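You operate a simulated robot arm through the tools that you are given. There is no shell and no other tool. Be economical: measure what you need, move in short steps, check, and stop when the job is done.

You run a simulated robot arm. Do the job below in one go: nothing can be reset, and whatever is moved stays where it is left.

TASK
Take the big green plug and put it on the red tile.

It is judged by the outcome, as a careful person would: the job done as asked, and still so three seconds after it is handed in. It fails if anything else is knocked over, pushed out of place, dropped, spilled or broken.

THE ROBOT
A 7-joint arm with a two-finger parallel gripper, fixed in place. Base frame: the origin is at the foot of the arm, x ahead of it, y to its left, z up; the work surface is at about z = -0.003. Lengths are in m, angles in rad, forces in N, time in s.
With the tool pointing down near the work surface it reaches from about 0.22 to 0.58 m from the base axis. Its first joint turns from -1.152 to 1.152 rad. Payload 2.5 kg.
Tool frame: the origin (TCP) lies between the finger pads and is the grasp point; the fingertips stand 0.023 m ahead of it; z points along the fingers, y is the line along which they close. The gripper opens to 0.094 m. The fingers are 0.038 m wide and 0.01 m thick; the gripper's body (0.054 by 0.096 m) begins 0.039 m behind the TCP.
Orientation is that of the tool frame in the base frame, as [roll, pitch, yaw] about the fixed x, y, z axes, in that order (R = Rz(yaw) Ry(pitch) Rx(roll)). With the fingers straight down and closing along the base's y, the tool's x points along the base's -x, its y along +y and its z along -z.

THE INTERFACE
- The arm moves only by the tool nudge_tool. Its argument "rows" is text: rows parted by semicolons, each of 7 numbers parted by spaces: the shift along the tool's x, y, z in units of 150 mm (1.0 is 150 mm), then the turn, a rotation vector about the tool's x, y, z in units of 120 degrees (1.0 is 120 degrees), then the opening, from 0 (shut) to 1 (fully open). In form: tx ty tz wx wy wz gripper; .... A call has 1 to 8 rows; each row is the pose to reach, as a shift and turn from the pose commanded when the call began, along the tool's axes at that moment. A call with a number of a shift or a turn outside -1 to 1 is refused whole. Each row takes 0.2 s and may step no farther than 0.05 m and 0.15 rad from the row before; otherwise, or with a gripper value out of range, the whole call is refused. A pose out of reach is approached as far as the arm can. The call stops where the force on the tool passes 40 N (or 10 N more than at its start, if that is more) or the arm is blocked; 0.2 s more then pass. Each finger travels about 0.108 m/s and halts on what it meets, pressing with about 40 N; the grip force reading is that of the motor and also rises with nothing between the fingers. The clock runs only during rows and for 0.2 s after the last one: add rows that repeat a pose to give the fingers time. It gives the time, the measured TCP pose, the force on the tool (base axes), the opening and the grip force at its end, in the units of the frame above (readings bear some noise), and new pictures: "show" is both (left out), scene, wrist or none.
- Cameras (640 x 400 px; columns grow to the right, rows downward): "scene" is fixed at [0.1235, -0.4096, 0.5446]; the picture's right is [0.79, -0.62, 0.00], its down [-0.35, -0.45, -0.82] and it looks along [0.51, 0.65, -0.57] (base axes); focal length 335 px, centre (320, 200). "wrist" rides on the gripper at [-0.039, 0, -0.044] in the tool frame; the picture's right is [0.00, -1.00, 0.00], its down [0.97, 0.00, -0.24] and it looks along [0.24, 0.00, 0.97] (tool axes); focal length 218 px, centre (320, 200). There is no depth. A picture from a camera that has moved, and an enlarged one, comes with that camera's place and axes in the base frame and with its lens.
- enlarge(camera, box): a new picture of the part [left, top, right, bottom] of that camera's present view, enlarged. The clock stands still meanwhile.
- finish_job(): hands the job in; it is judged then, once.

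Work in short steps. Places have to be worked out from the pictures, the camera data and where the tool is seen: move nearer, look again, correct. Check each grasp and each placing, and mend what went wrong. You have 90 turns and 170 pictures in all, those below and enlarged ones among them. Open the gripper and draw the arm clear of the work before you hand the job in, unless the task says otherwise; then end with one line.

The tools are called after "Emit:" by a JSON object that holds its "method" and its "body". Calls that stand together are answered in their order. nudge_tool: Moves the arm, as the interface text tells. Its arguments: {"type":"object","properties":{"rows":{"type":"string"},"show":{"type":"string","enum":["both","scene","wrist","none"]}},"required":["rows"]} The other tools are called the same way: enlarge (camera, box) takes an enlarged picture of a part of a camera's view; finish_job () hands the job in.

At the start:

```text
t: 0.0
tool_pos: [0.4453, -0.0337, 0.2875]
ee_rot: [3.141, 0.001, 3.141]
wrist_force: [-0.6, 0.1, -0.8]
gripper_width: 0.0941
grasp_force: 0.0
```

scene: 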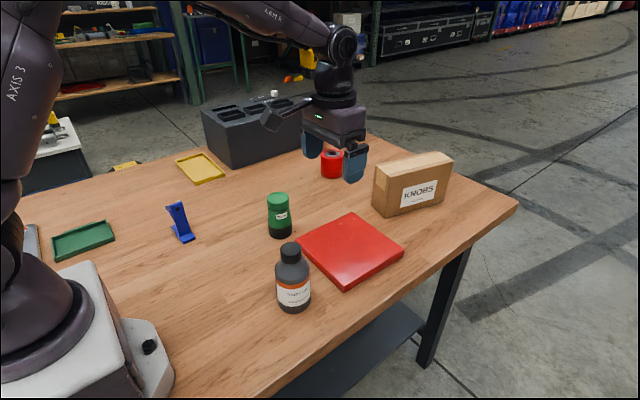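
wrist: 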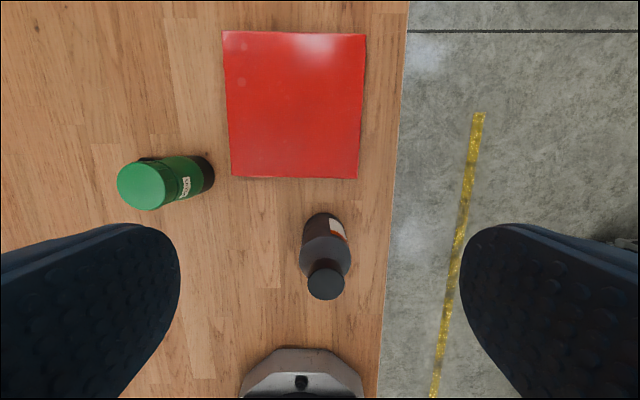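

I'll look closely at the candidate green objects before moving.

Emit:
{"method": "enlarge", "body": {"camera": "scene", "box": [230, 170, 420, 320]}}

Emit:
{"method": "enlarge", "body": {"camera": "scene", "box": [160, 70, 360, 200]}}

Emit:
{"method": "enlarge", "body": {"camera": "scene", "box": [20, 140, 220, 270]}}

```text
2.67 times, centred on (325, 245) of scene
camera zoom: at [0.1235, -0.4096, 0.5446], right [0.79, -0.62, 0.0], down [-0.35, -0.45, -0.82], along [0.51, 0.65, -0.57], focal length 892 px, centre (307, 80)
```

zoom: 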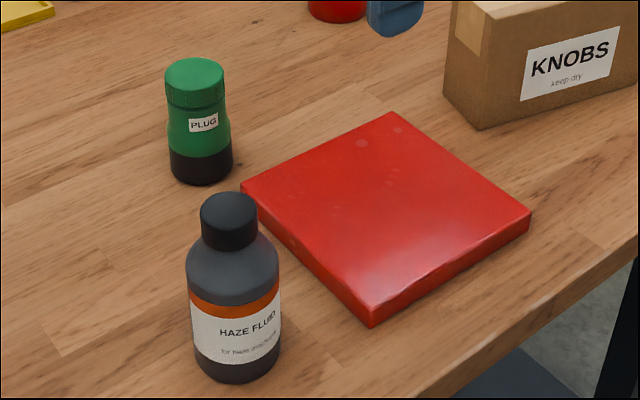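

```text
3.08 times, centred on (260, 135) of scene
camera zoom: at [0.1235, -0.4096, 0.5446], right [0.79, -0.62, 0.0], down [-0.35, -0.45, -0.82], along [0.51, 0.65, -0.57], focal length 1030 px, centre (505, 400)
```

zoom: 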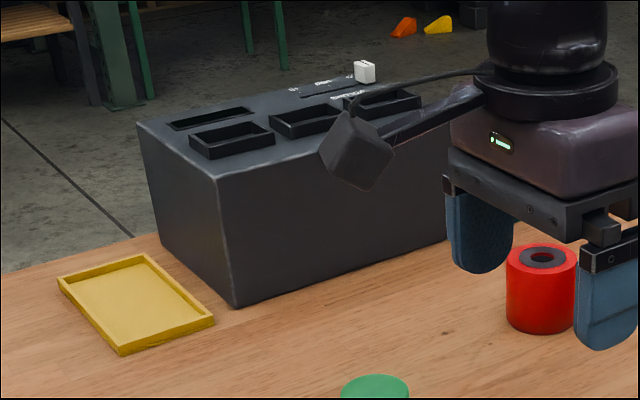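

```text
3.08 times, centred on (120, 205) of scene
camera zoom: at [0.1235, -0.4096, 0.5446], right [0.79, -0.62, 0.0], down [-0.35, -0.45, -0.82], along [0.51, 0.65, -0.57], focal length 1030 px, centre (935, 185)
```

zoom: 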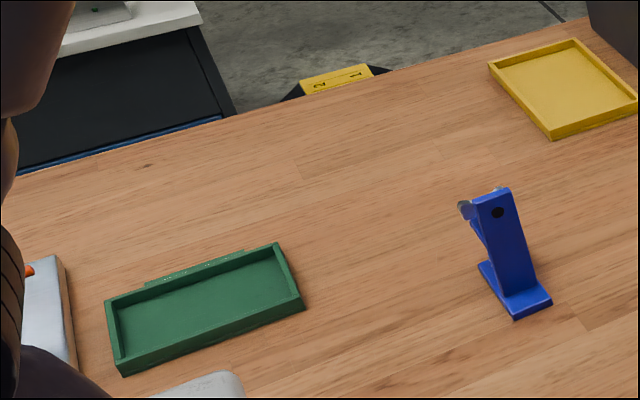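

The can labelled "PLUG" is the target, at about (0.442, 0.156) with its top at about 0.095. The tile's centre is at about (0.53, 0.0). I'll move towards the plug, staying high, to refine this.

Emit:
{"method": "nudge_tool", "body": {"rows": "0 0.25 0 0 0 0 1; 0 0.5 0 0 0 0 1; 0 0.75 0 0 0 0 1; 0 1 0 0 0 0 1; 0 1 0.2 0 0 0 1; 0 1 0.2 0 0 0 1"}}

```text
t: 1.4
tool_pos: [0.4446, 0.1164, 0.2572]
ee_rot: [3.141, 0.001, -3.141]
wrist_force: [-0.9, 1.2, 0.0]
gripper_width: 0.0944
grasp_force: 0.0
camera wrist: at [0.4841, 0.1165, 0.3015], right [0.0, -1.0, 0.0], down [-0.97, 0.0, 0.24], along [-0.24, 0.0, -0.97], focal length 218 px, centre (320, 200)
```

scene: 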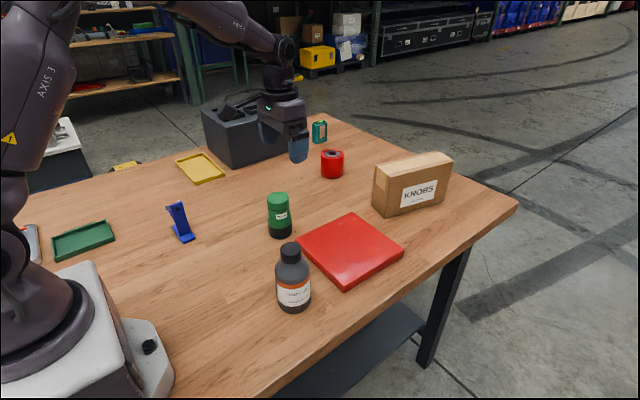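
wrist: 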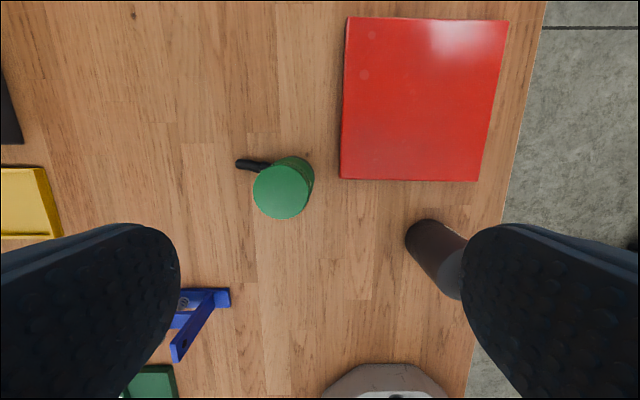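

A dark stick now shows next to the can, and a teal object has appeared behind the arm. I'll inspect both.

Emit:
{"method": "enlarge", "body": {"camera": "scene", "box": [280, 100, 380, 180]}}

Emit:
{"method": "enlarge", "body": {"camera": "wrist", "box": [210, 130, 350, 230]}}

Emit:
{"method": "enlarge", "body": {"camera": "scene", "box": [240, 180, 320, 250]}}

```text
5.00 times, centred on (330, 140) of scene
camera zoom: at [0.1235, -0.4096, 0.5446], right [0.79, -0.62, 0.0], down [-0.35, -0.45, -0.82], along [0.51, 0.65, -0.57], focal length 1673 px, centre (270, 500)
```

zoom: 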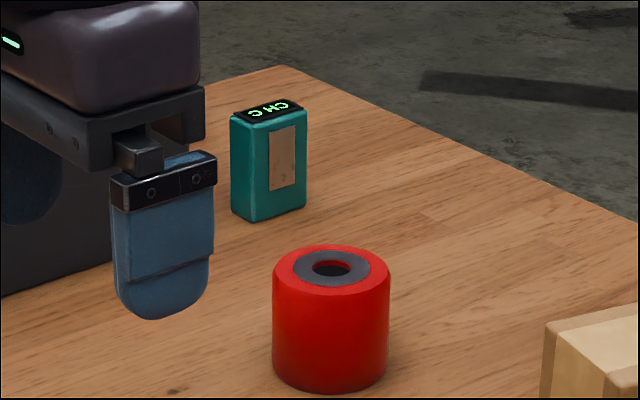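

```text
4.00 times, centred on (280, 180) of wrist
camera zoom: at [0.4841, 0.1165, 0.3015], right [0.0, -1.0, 0.0], down [-0.97, 0.0, 0.24], along [-0.24, 0.0, -0.97], focal length 873 px, centre (480, 280)
```

zoom: 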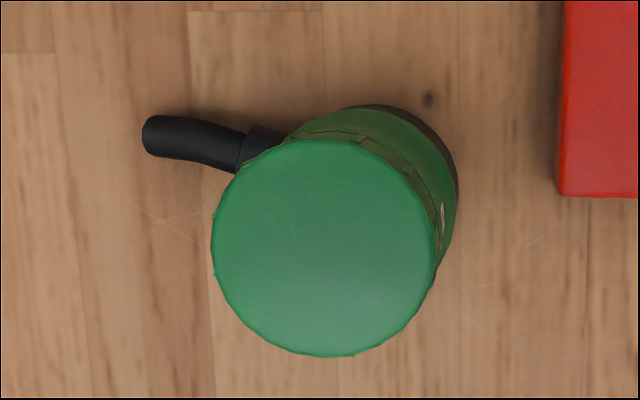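

```text
5.71 times, centred on (280, 215) of scene
camera zoom: at [0.1235, -0.4096, 0.5446], right [0.79, -0.62, 0.0], down [-0.35, -0.45, -0.82], along [0.51, 0.65, -0.57], focal length 1912 px, centre (549, 114)
```

zoom: 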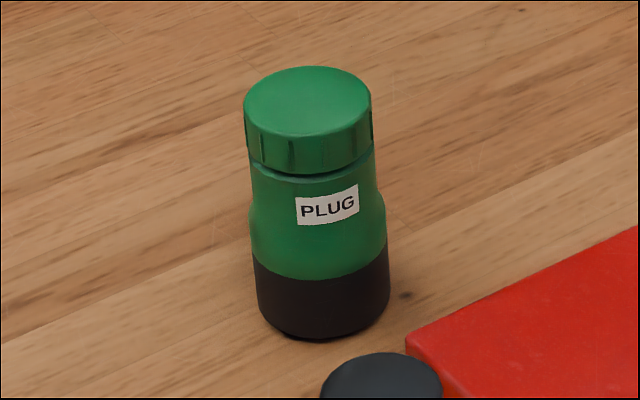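

The plug has a cable stub sticking out towards +y. I'll turn the gripper 90° so the fingers close along x and clear the stub, and centre it over (0.442, 0.156).

Emit:
{"method": "nudge_tool", "body": {"rows": "0 0.05 0 0 0 0.07 1; 0 0.1 0 0 0 0.14 1; 0 0.15 0 0 0 0.21 1; 0 0.2 0 0 0 0.28 1; 0.01 0.24 0 0 0 0.35 1; 0.02 0.265 0 0 0 0.42 1; 0.02 0.265 0 0 0 0.49 1; 0.02 0.265 0 0 0 0.55 1", "show": "none"}}

Emit:
{"method": "nudge_tool", "body": {"rows": "0 0 0 0 0 0.07 1; 0 0 0 0 0 0.14 1; 0 0 0 0 0 0.2 1; 0 0 0 0 0 0.2 1"}}

```text
t: 3.2
tool_pos: [0.4415, 0.1554, 0.2571]
ee_rot: [3.141, -0.001, 1.987]
wrist_force: [0.2, -0.6, -0.1]
gripper_width: 0.094
grasp_force: 0.0
```

```text
t: 4.2
tool_pos: [0.4415, 0.1546, 0.2574]
ee_rot: [-3.141, -0.001, 1.569]
wrist_force: [-0.2, 0.3, 0.2]
gripper_width: 0.0939
grasp_force: 0.0
camera wrist: at [0.4419, 0.1157, 0.3007], right [-1.0, 0.0, 0.0], down [0.0, 0.97, 0.24], along [0.0, 0.24, -0.97], focal length 218 px, centre (320, 200)
```

scene: 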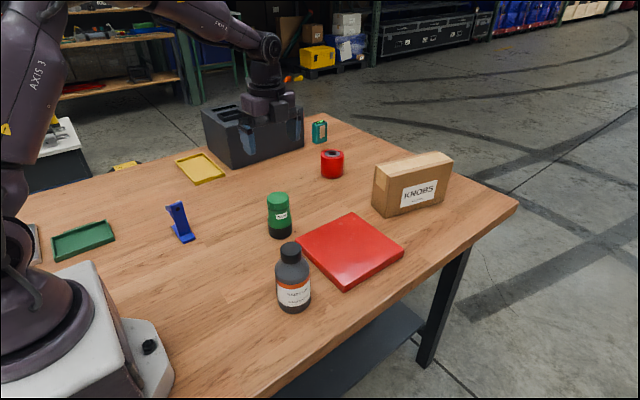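
wrist: 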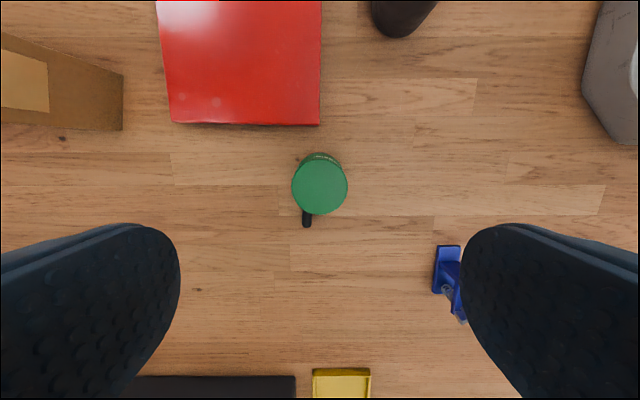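

The gripper is centred over the plug and the cable stub is low, well clear of the fingers. I'll descend 0.15 m and check.

Emit:
{"method": "nudge_tool", "body": {"rows": "0 0 0.25 0 0 0 1; 0 0 0.5 0 0 0 1; 0 0 0.75 0 0 0 1; 0 0 0.95 0 0 0 1; 0 0 0.95 0 0 0 1"}}

```text
t: 5.4
tool_pos: [0.4393, 0.1554, 0.1137]
ee_rot: [-3.141, -0.001, 1.57]
wrist_force: [-0.1, 0.3, 1.0]
gripper_width: 0.0939
grasp_force: 0.0
camera wrist: at [0.4394, 0.1159, 0.1572], right [-1.0, 0.0, 0.0], down [0.0, 0.97, 0.24], along [0.0, 0.24, -0.97], focal length 218 px, centre (320, 200)
```

scene: 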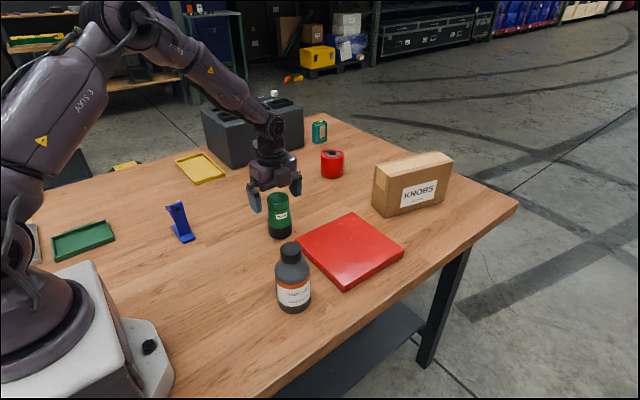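
wrist: 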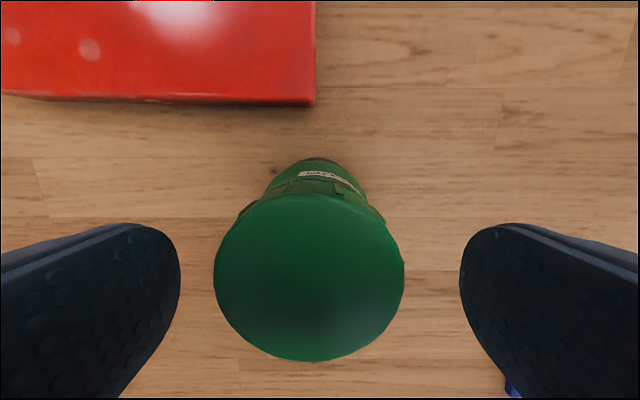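

The lid's centre is at about (0.442, 0.153) and its top at about 0.10. I'll descend to TCP z ≈ 0.072, which keeps the gripper body clear of the lid, with a tiny correction to centre it.

Emit:
{"method": "nudge_tool", "body": {"rows": "-0.01 0.02 0.1 0 0 0 1; -0.01 0.02 0.2 0 0 0 1; -0.01 0.02 0.275 0 0 0 1; -0.01 0.02 0.275 0 0 0 1"}}

```text
t: 6.4
tool_pos: [0.4435, 0.155, 0.0725]
ee_rot: [3.141, 0.0, 1.571]
wrist_force: [-0.6, -0.6, -0.1]
gripper_width: 0.0939
grasp_force: 0.0
camera wrist: at [0.4436, 0.1154, 0.1166], right [-1.0, 0.0, 0.0], down [0.0, 0.97, 0.24], along [0.0, 0.24, -0.97], focal length 218 px, centre (320, 200)
```

scene: 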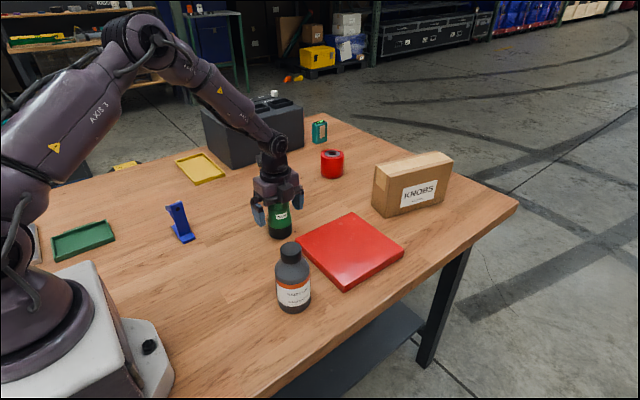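
wrist: 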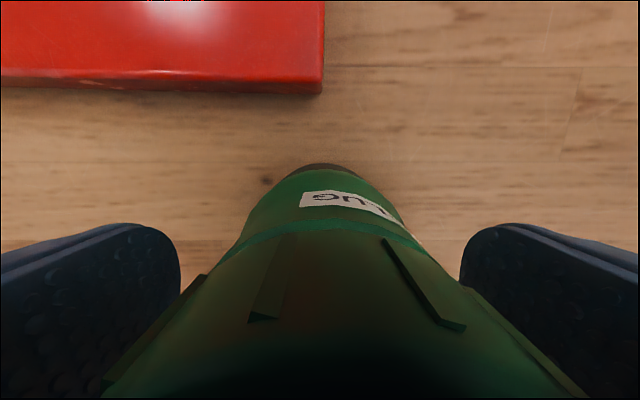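

The fingers straddle the plug without touching it. Next I'll close the gripper.

Emit:
{"method": "nudge_tool", "body": {"rows": "0 0 0 0 0 0 0.6; 0 0 0 0 0 0 0.4; 0 0 0 0 0 0 0.3; 0 0 0 0 0 0 0.3; 0 0 0 0 0 0 0.3"}}

```text
t: 7.6
tool_pos: [0.444, 0.1547, 0.0735]
ee_rot: [-3.14, 0.0, 1.571]
wrist_force: [-1.2, 0.2, 0.0]
gripper_width: 0.0517
grasp_force: 39.8
camera wrist: at [0.4434, 0.1154, 0.1166], right [-1.0, 0.0, 0.0], down [0.0, 0.97, 0.24], along [0.0, 0.24, -0.97], focal length 218 px, centre (320, 200)
```

scene: 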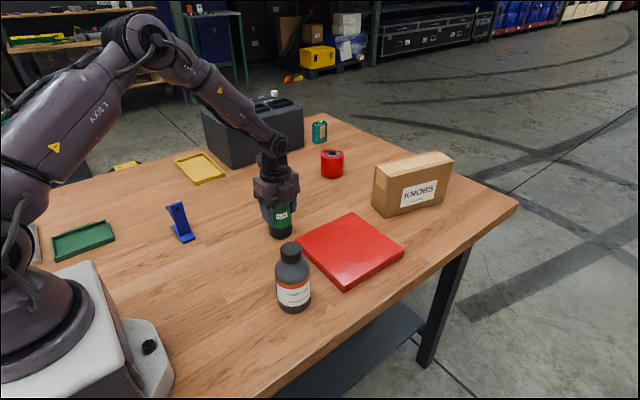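
wrist: 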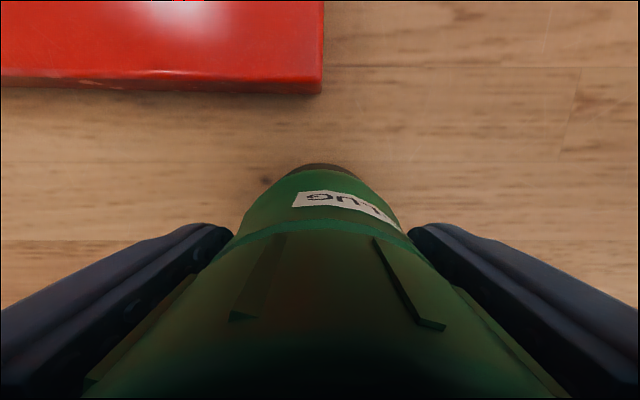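

The plug is held at a 52 mm opening with 40 N. I'll lift it.

Emit:
{"method": "nudge_tool", "body": {"rows": "0 0 -0.1 0 0 0 0.3; 0 0 -0.25 0 0 0 0.3; 0 0 -0.4 0 0 0 0.3; 0 0 -0.6 0 0 0 0.3; 0 0 -0.6 0 0 0 0.3"}}

```text
t: 8.8
tool_pos: [0.4438, 0.1557, 0.1632]
ee_rot: [-3.141, 0.0, 1.571]
wrist_force: [0.2, 0.8, -2.8]
gripper_width: 0.0517
grasp_force: 40.1
camera wrist: at [0.4438, 0.1165, 0.2065], right [-1.0, 0.0, 0.0], down [0.0, 0.97, 0.24], along [0.0, 0.24, -0.97], focal length 218 px, centre (320, 200)
```

scene: 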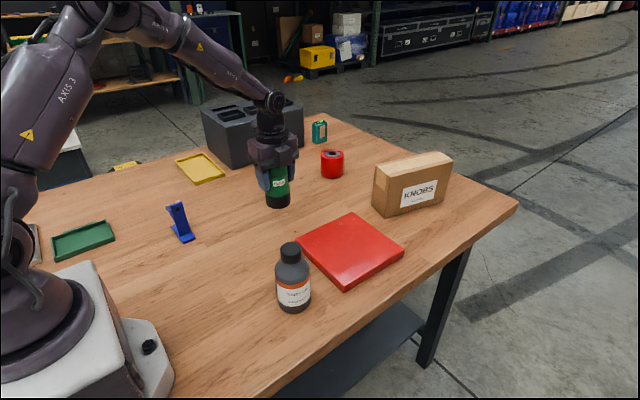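
wrist: 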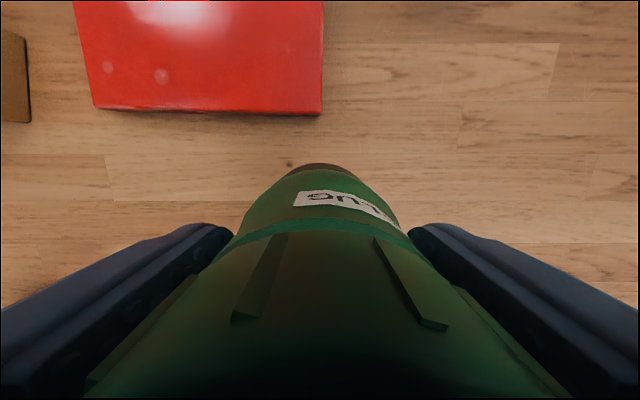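

The plug came up cleanly. The tile's centre from both cameras is about (0.532, 0.003), with its top at z ≈ 0.013. I'll carry the plug over it.

Emit:
{"method": "nudge_tool", "body": {"rows": "-0.15 0.09 0 0 0 0 0.3; -0.35 0.2 0 0 0 0 0.3; -0.55 0.32 0 0 0 0 0.3; -0.75 0.44 0 0 0 0 0.3; -0.9 0.53 0 0 0 0 0.3; -1 0.587 0 0 0 0 0.3; -1 0.587 0 0 0 0 0.3"}}

```text
t: 10.4
tool_pos: [0.5321, 0.0024, 0.1629]
ee_rot: [3.141, -0.001, 1.57]
wrist_force: [-0.6, 0.3, -3.2]
gripper_width: 0.0516
grasp_force: 39.7
camera wrist: at [0.5323, -0.0371, 0.2056], right [-1.0, 0.0, 0.0], down [0.0, 0.97, 0.24], along [0.0, 0.24, -0.97], focal length 218 px, centre (320, 200)
```

scene: 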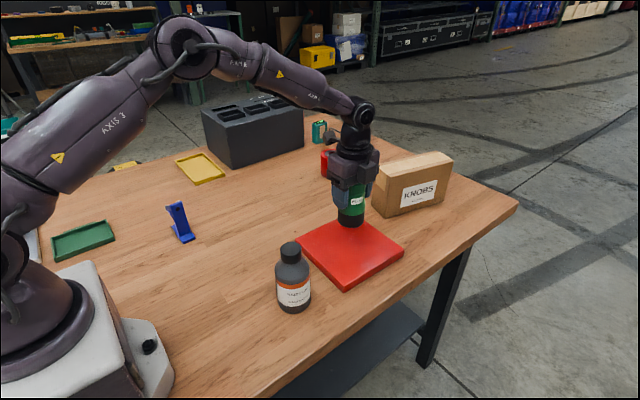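
wrist: 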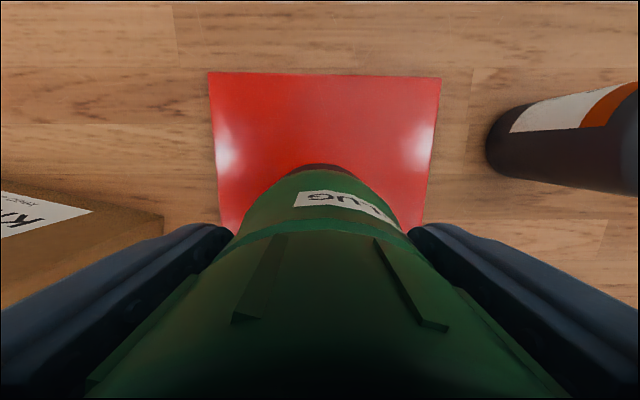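

The plug is centred over the tile. I'll lower it to just above the surface (contact expected near TCP z ≈ 0.089), with a small −y shift for the stub.

Emit:
{"method": "nudge_tool", "body": {"rows": "-0.05 0 0.12 0 0 0 0.3; -0.05 0 0.25 0 0 0 0.3; -0.05 0 0.36 0 0 0 0.3; -0.05 0 0.43 0 0 0 0.3; -0.05 0 0.43 0 0 0 0.3", "show": "scene"}}

Emit:
{"method": "enlarge", "body": {"camera": "scene", "box": [290, 180, 420, 290]}}

```text
t: 11.6
tool_pos: [0.5349, -0.0038, 0.0986]
ee_rot: [3.141, 0.001, 1.571]
wrist_force: [0.2, 0.3, -2.8]
gripper_width: 0.0518
grasp_force: 40.3
```

scene: 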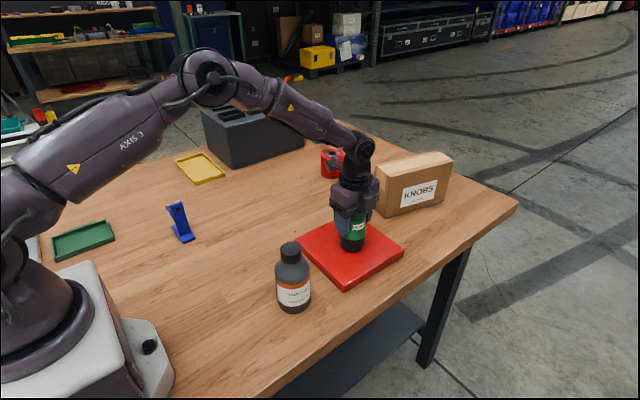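

```text
3.64 times, centred on (355, 235) of scene
camera zoom: at [0.1235, -0.4096, 0.5446], right [0.79, -0.62, 0.0], down [-0.35, -0.45, -0.82], along [0.51, 0.65, -0.57], focal length 1217 px, centre (193, 73)
```

zoom: 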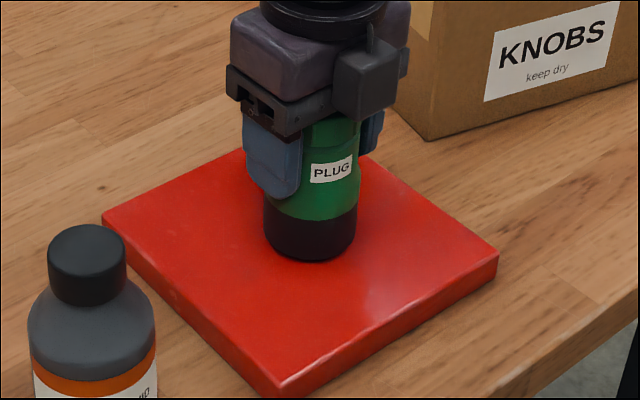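

The plug is about 1 cm above the tile. I'll lower it in 2 mm steps or less and watch the force.

Emit:
{"method": "nudge_tool", "body": {"rows": "0 0 0.013 0 0 0 0.3; 0 0 0.027 0 0 0 0.3; 0 0 0.04 0 0 0 0.3; 0 0 0.047 0 0 0 0.3; 0 0 0.047 0 0 0 0.3", "show": "none"}}

```text
t: 12.6
tool_pos: [0.5352, -0.005, 0.0975]
ee_rot: [3.138, 0.001, 1.571]
wrist_force: [-2.0, 0.3, 4.0]
gripper_width: 0.0519
grasp_force: 39.5
stopped in row 4: the force on the tool passed its limit (the readings are from after the stop); the commanded pose is now the measured one
```

Contact came earlier than expected, at TCP z ≈ 0.0975. I'll check both views before releasing.

Emit:
{"method": "enlarge", "body": {"camera": "scene", "box": [300, 190, 410, 290]}}

Emit:
{"method": "enlarge", "body": {"camera": "wrist", "box": [0, 0, 640, 400]}}

```text
4.00 times, centred on (355, 240) of scene
camera zoom: at [0.1235, -0.4096, 0.5446], right [0.79, -0.62, 0.0], down [-0.35, -0.45, -0.82], along [0.51, 0.65, -0.57], focal length 1338 px, centre (180, 40)
```

zoom: 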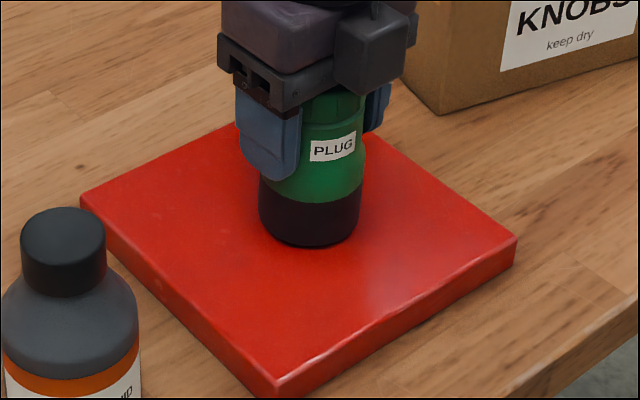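

```text
1.00 times, centred on (320, 200) of wrist
camera zoom: at [0.5348, -0.0438, 0.1404], right [-1.0, 0.0, 0.0], down [0.0, 0.97, 0.24], along [0.0, 0.24, -0.97], focal length 218 px, centre (320, 200)
```

zoom: 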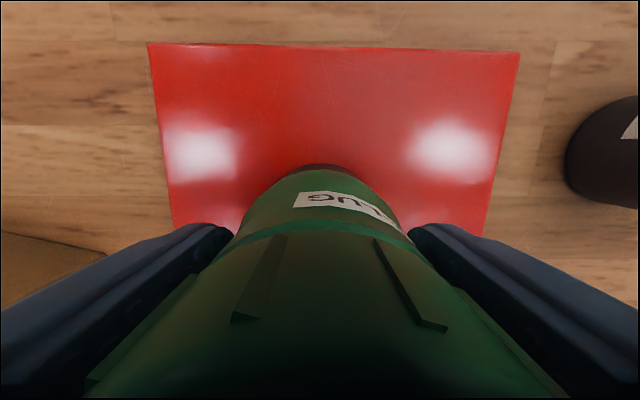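

I'll zoom in on the base of the plug to look for a gap.

Emit:
{"method": "enlarge", "body": {"camera": "scene", "box": [334, 228, 374, 258]}}

Emit:
{"method": "enlarge", "body": {"camera": "wrist", "box": [270, 140, 370, 200]}}

```text
13.33 times, centred on (354, 243) of scene
camera zoom: at [0.1235, -0.4096, 0.5446], right [0.79, -0.62, 0.0], down [-0.35, -0.45, -0.82], along [0.51, 0.65, -0.57], focal length 4462 px, centre (-133, -373)
```

zoom: 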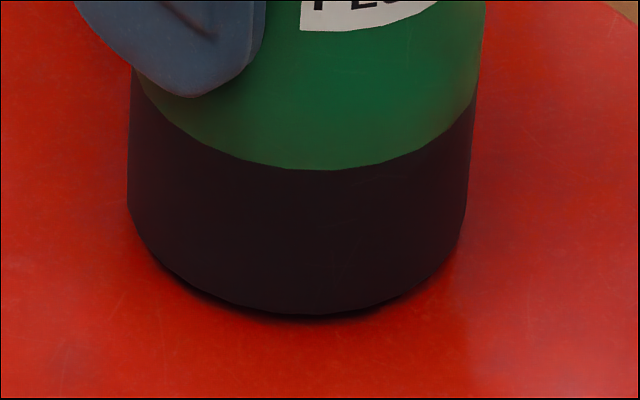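

```text
6.40 times, centred on (320, 170) of wrist
camera zoom: at [0.5348, -0.0438, 0.1404], right [-1.0, 0.0, 0.0], down [0.0, 0.97, 0.24], along [0.0, 0.24, -0.97], focal length 1397 px, centre (320, 392)
```

zoom: 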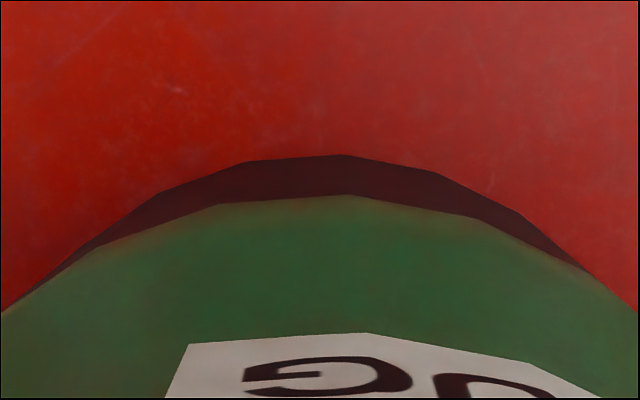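

The contact shadow shows the base sitting on the tile with no gap. I'll open the gripper slowly.

Emit:
{"method": "nudge_tool", "body": {"rows": "0 0 0 0 0 0 0.6; 0 0 0 0 0 0 0.75; 0 0 0 0 0 0 1; 0 0 0 0 0 0 1; 0 0 0 0 0 0 1"}}

```text
t: 13.8
tool_pos: [0.5352, -0.0047, 0.0969]
ee_rot: [3.138, 0.0, 1.573]
wrist_force: [0.3, -0.4, 0.4]
gripper_width: 0.0937
grasp_force: 0.1
camera wrist: at [0.5347, -0.0439, 0.14], right [-1.0, 0.0, 0.0], down [0.0, 0.97, 0.24], along [0.0, 0.24, -0.97], focal length 218 px, centre (320, 200)
```

scene: 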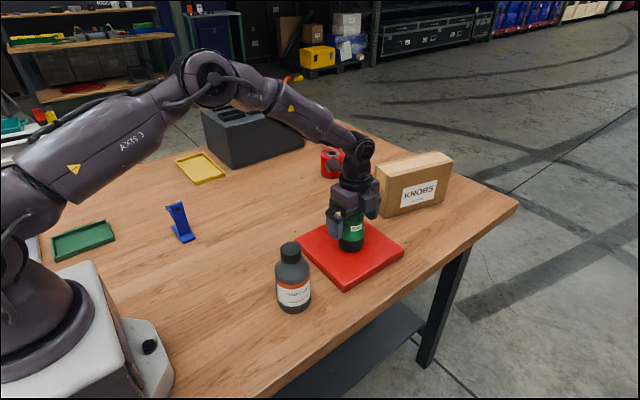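
wrist: 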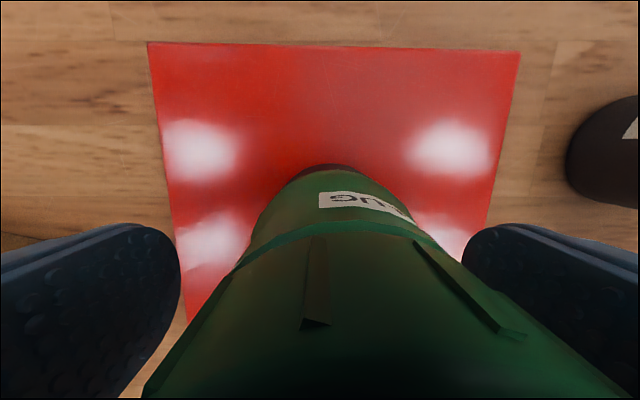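

Released. The plug appears to have shifted slightly towards −x, so I'll check for tilt and finger clearance before rising.

Emit:
{"method": "enlarge", "body": {"camera": "scene", "box": [310, 180, 400, 260]}}

```text
5.00 times, centred on (355, 220) of scene
camera zoom: at [0.1235, -0.4096, 0.5446], right [0.79, -0.62, 0.0], down [-0.35, -0.45, -0.82], along [0.51, 0.65, -0.57], focal length 1673 px, centre (145, 100)
```

zoom: 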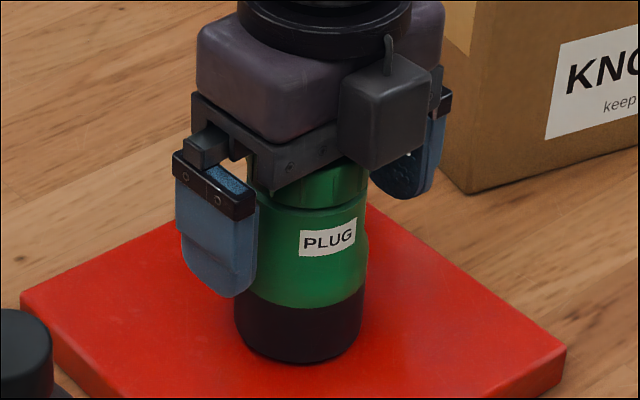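

The plug stands upright. I'll recentre the fingers by a few millimetres and rise straight up.

Emit:
{"method": "nudge_tool", "body": {"rows": "0 -0.03 -0.02 0 0 0 1; 0 -0.03 -0.1 0 0 0 1; 0 -0.03 -0.25 0 0 0 1; 0 -0.03 -0.5 0 0 0 1; 0 -0.03 -0.75 0 0 0 1; 0 -0.03 -1 0 0 0 1; 0 -0.03 -1 0 0 0 1"}}

```text
t: 15.4
tool_pos: [0.529, -0.0031, 0.2471]
ee_rot: [3.139, 0.003, 1.571]
wrist_force: [1.9, -0.6, -0.6]
gripper_width: 0.0942
grasp_force: 0.1
camera wrist: at [0.529, -0.043, 0.2904], right [-1.0, 0.0, 0.0], down [0.0, 0.97, 0.24], along [0.0, 0.24, -0.97], focal length 218 px, centre (320, 200)
```

scene: 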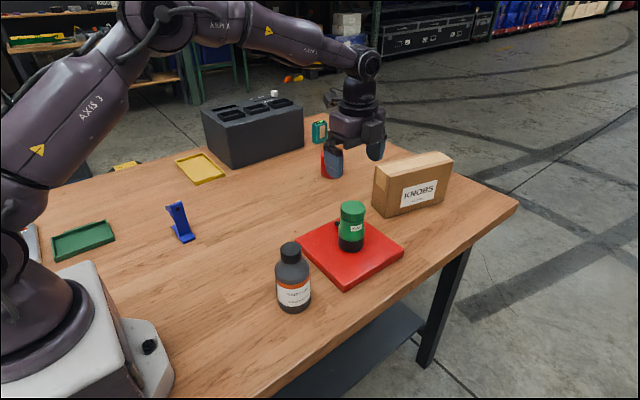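
wrist: 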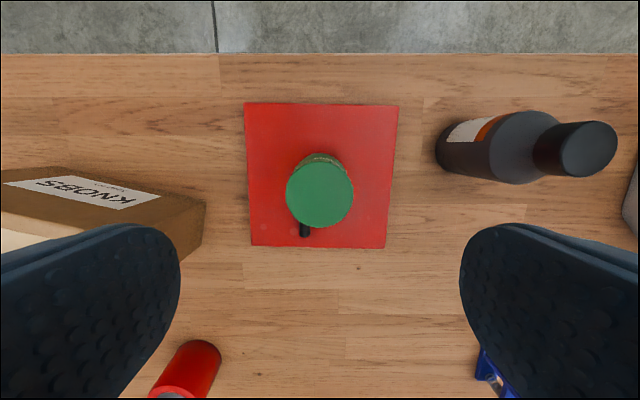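

The plug stands upright near the middle of the tile with its stub inside the edges. The tile and the other objects are where they were, and the arm is clear with the gripper open.

Emit:
{"method": "finish_job", "body": {}}

```text
The job is handed in.
```

The big green plug is standing upright on the red tile, and nothing else was moved.
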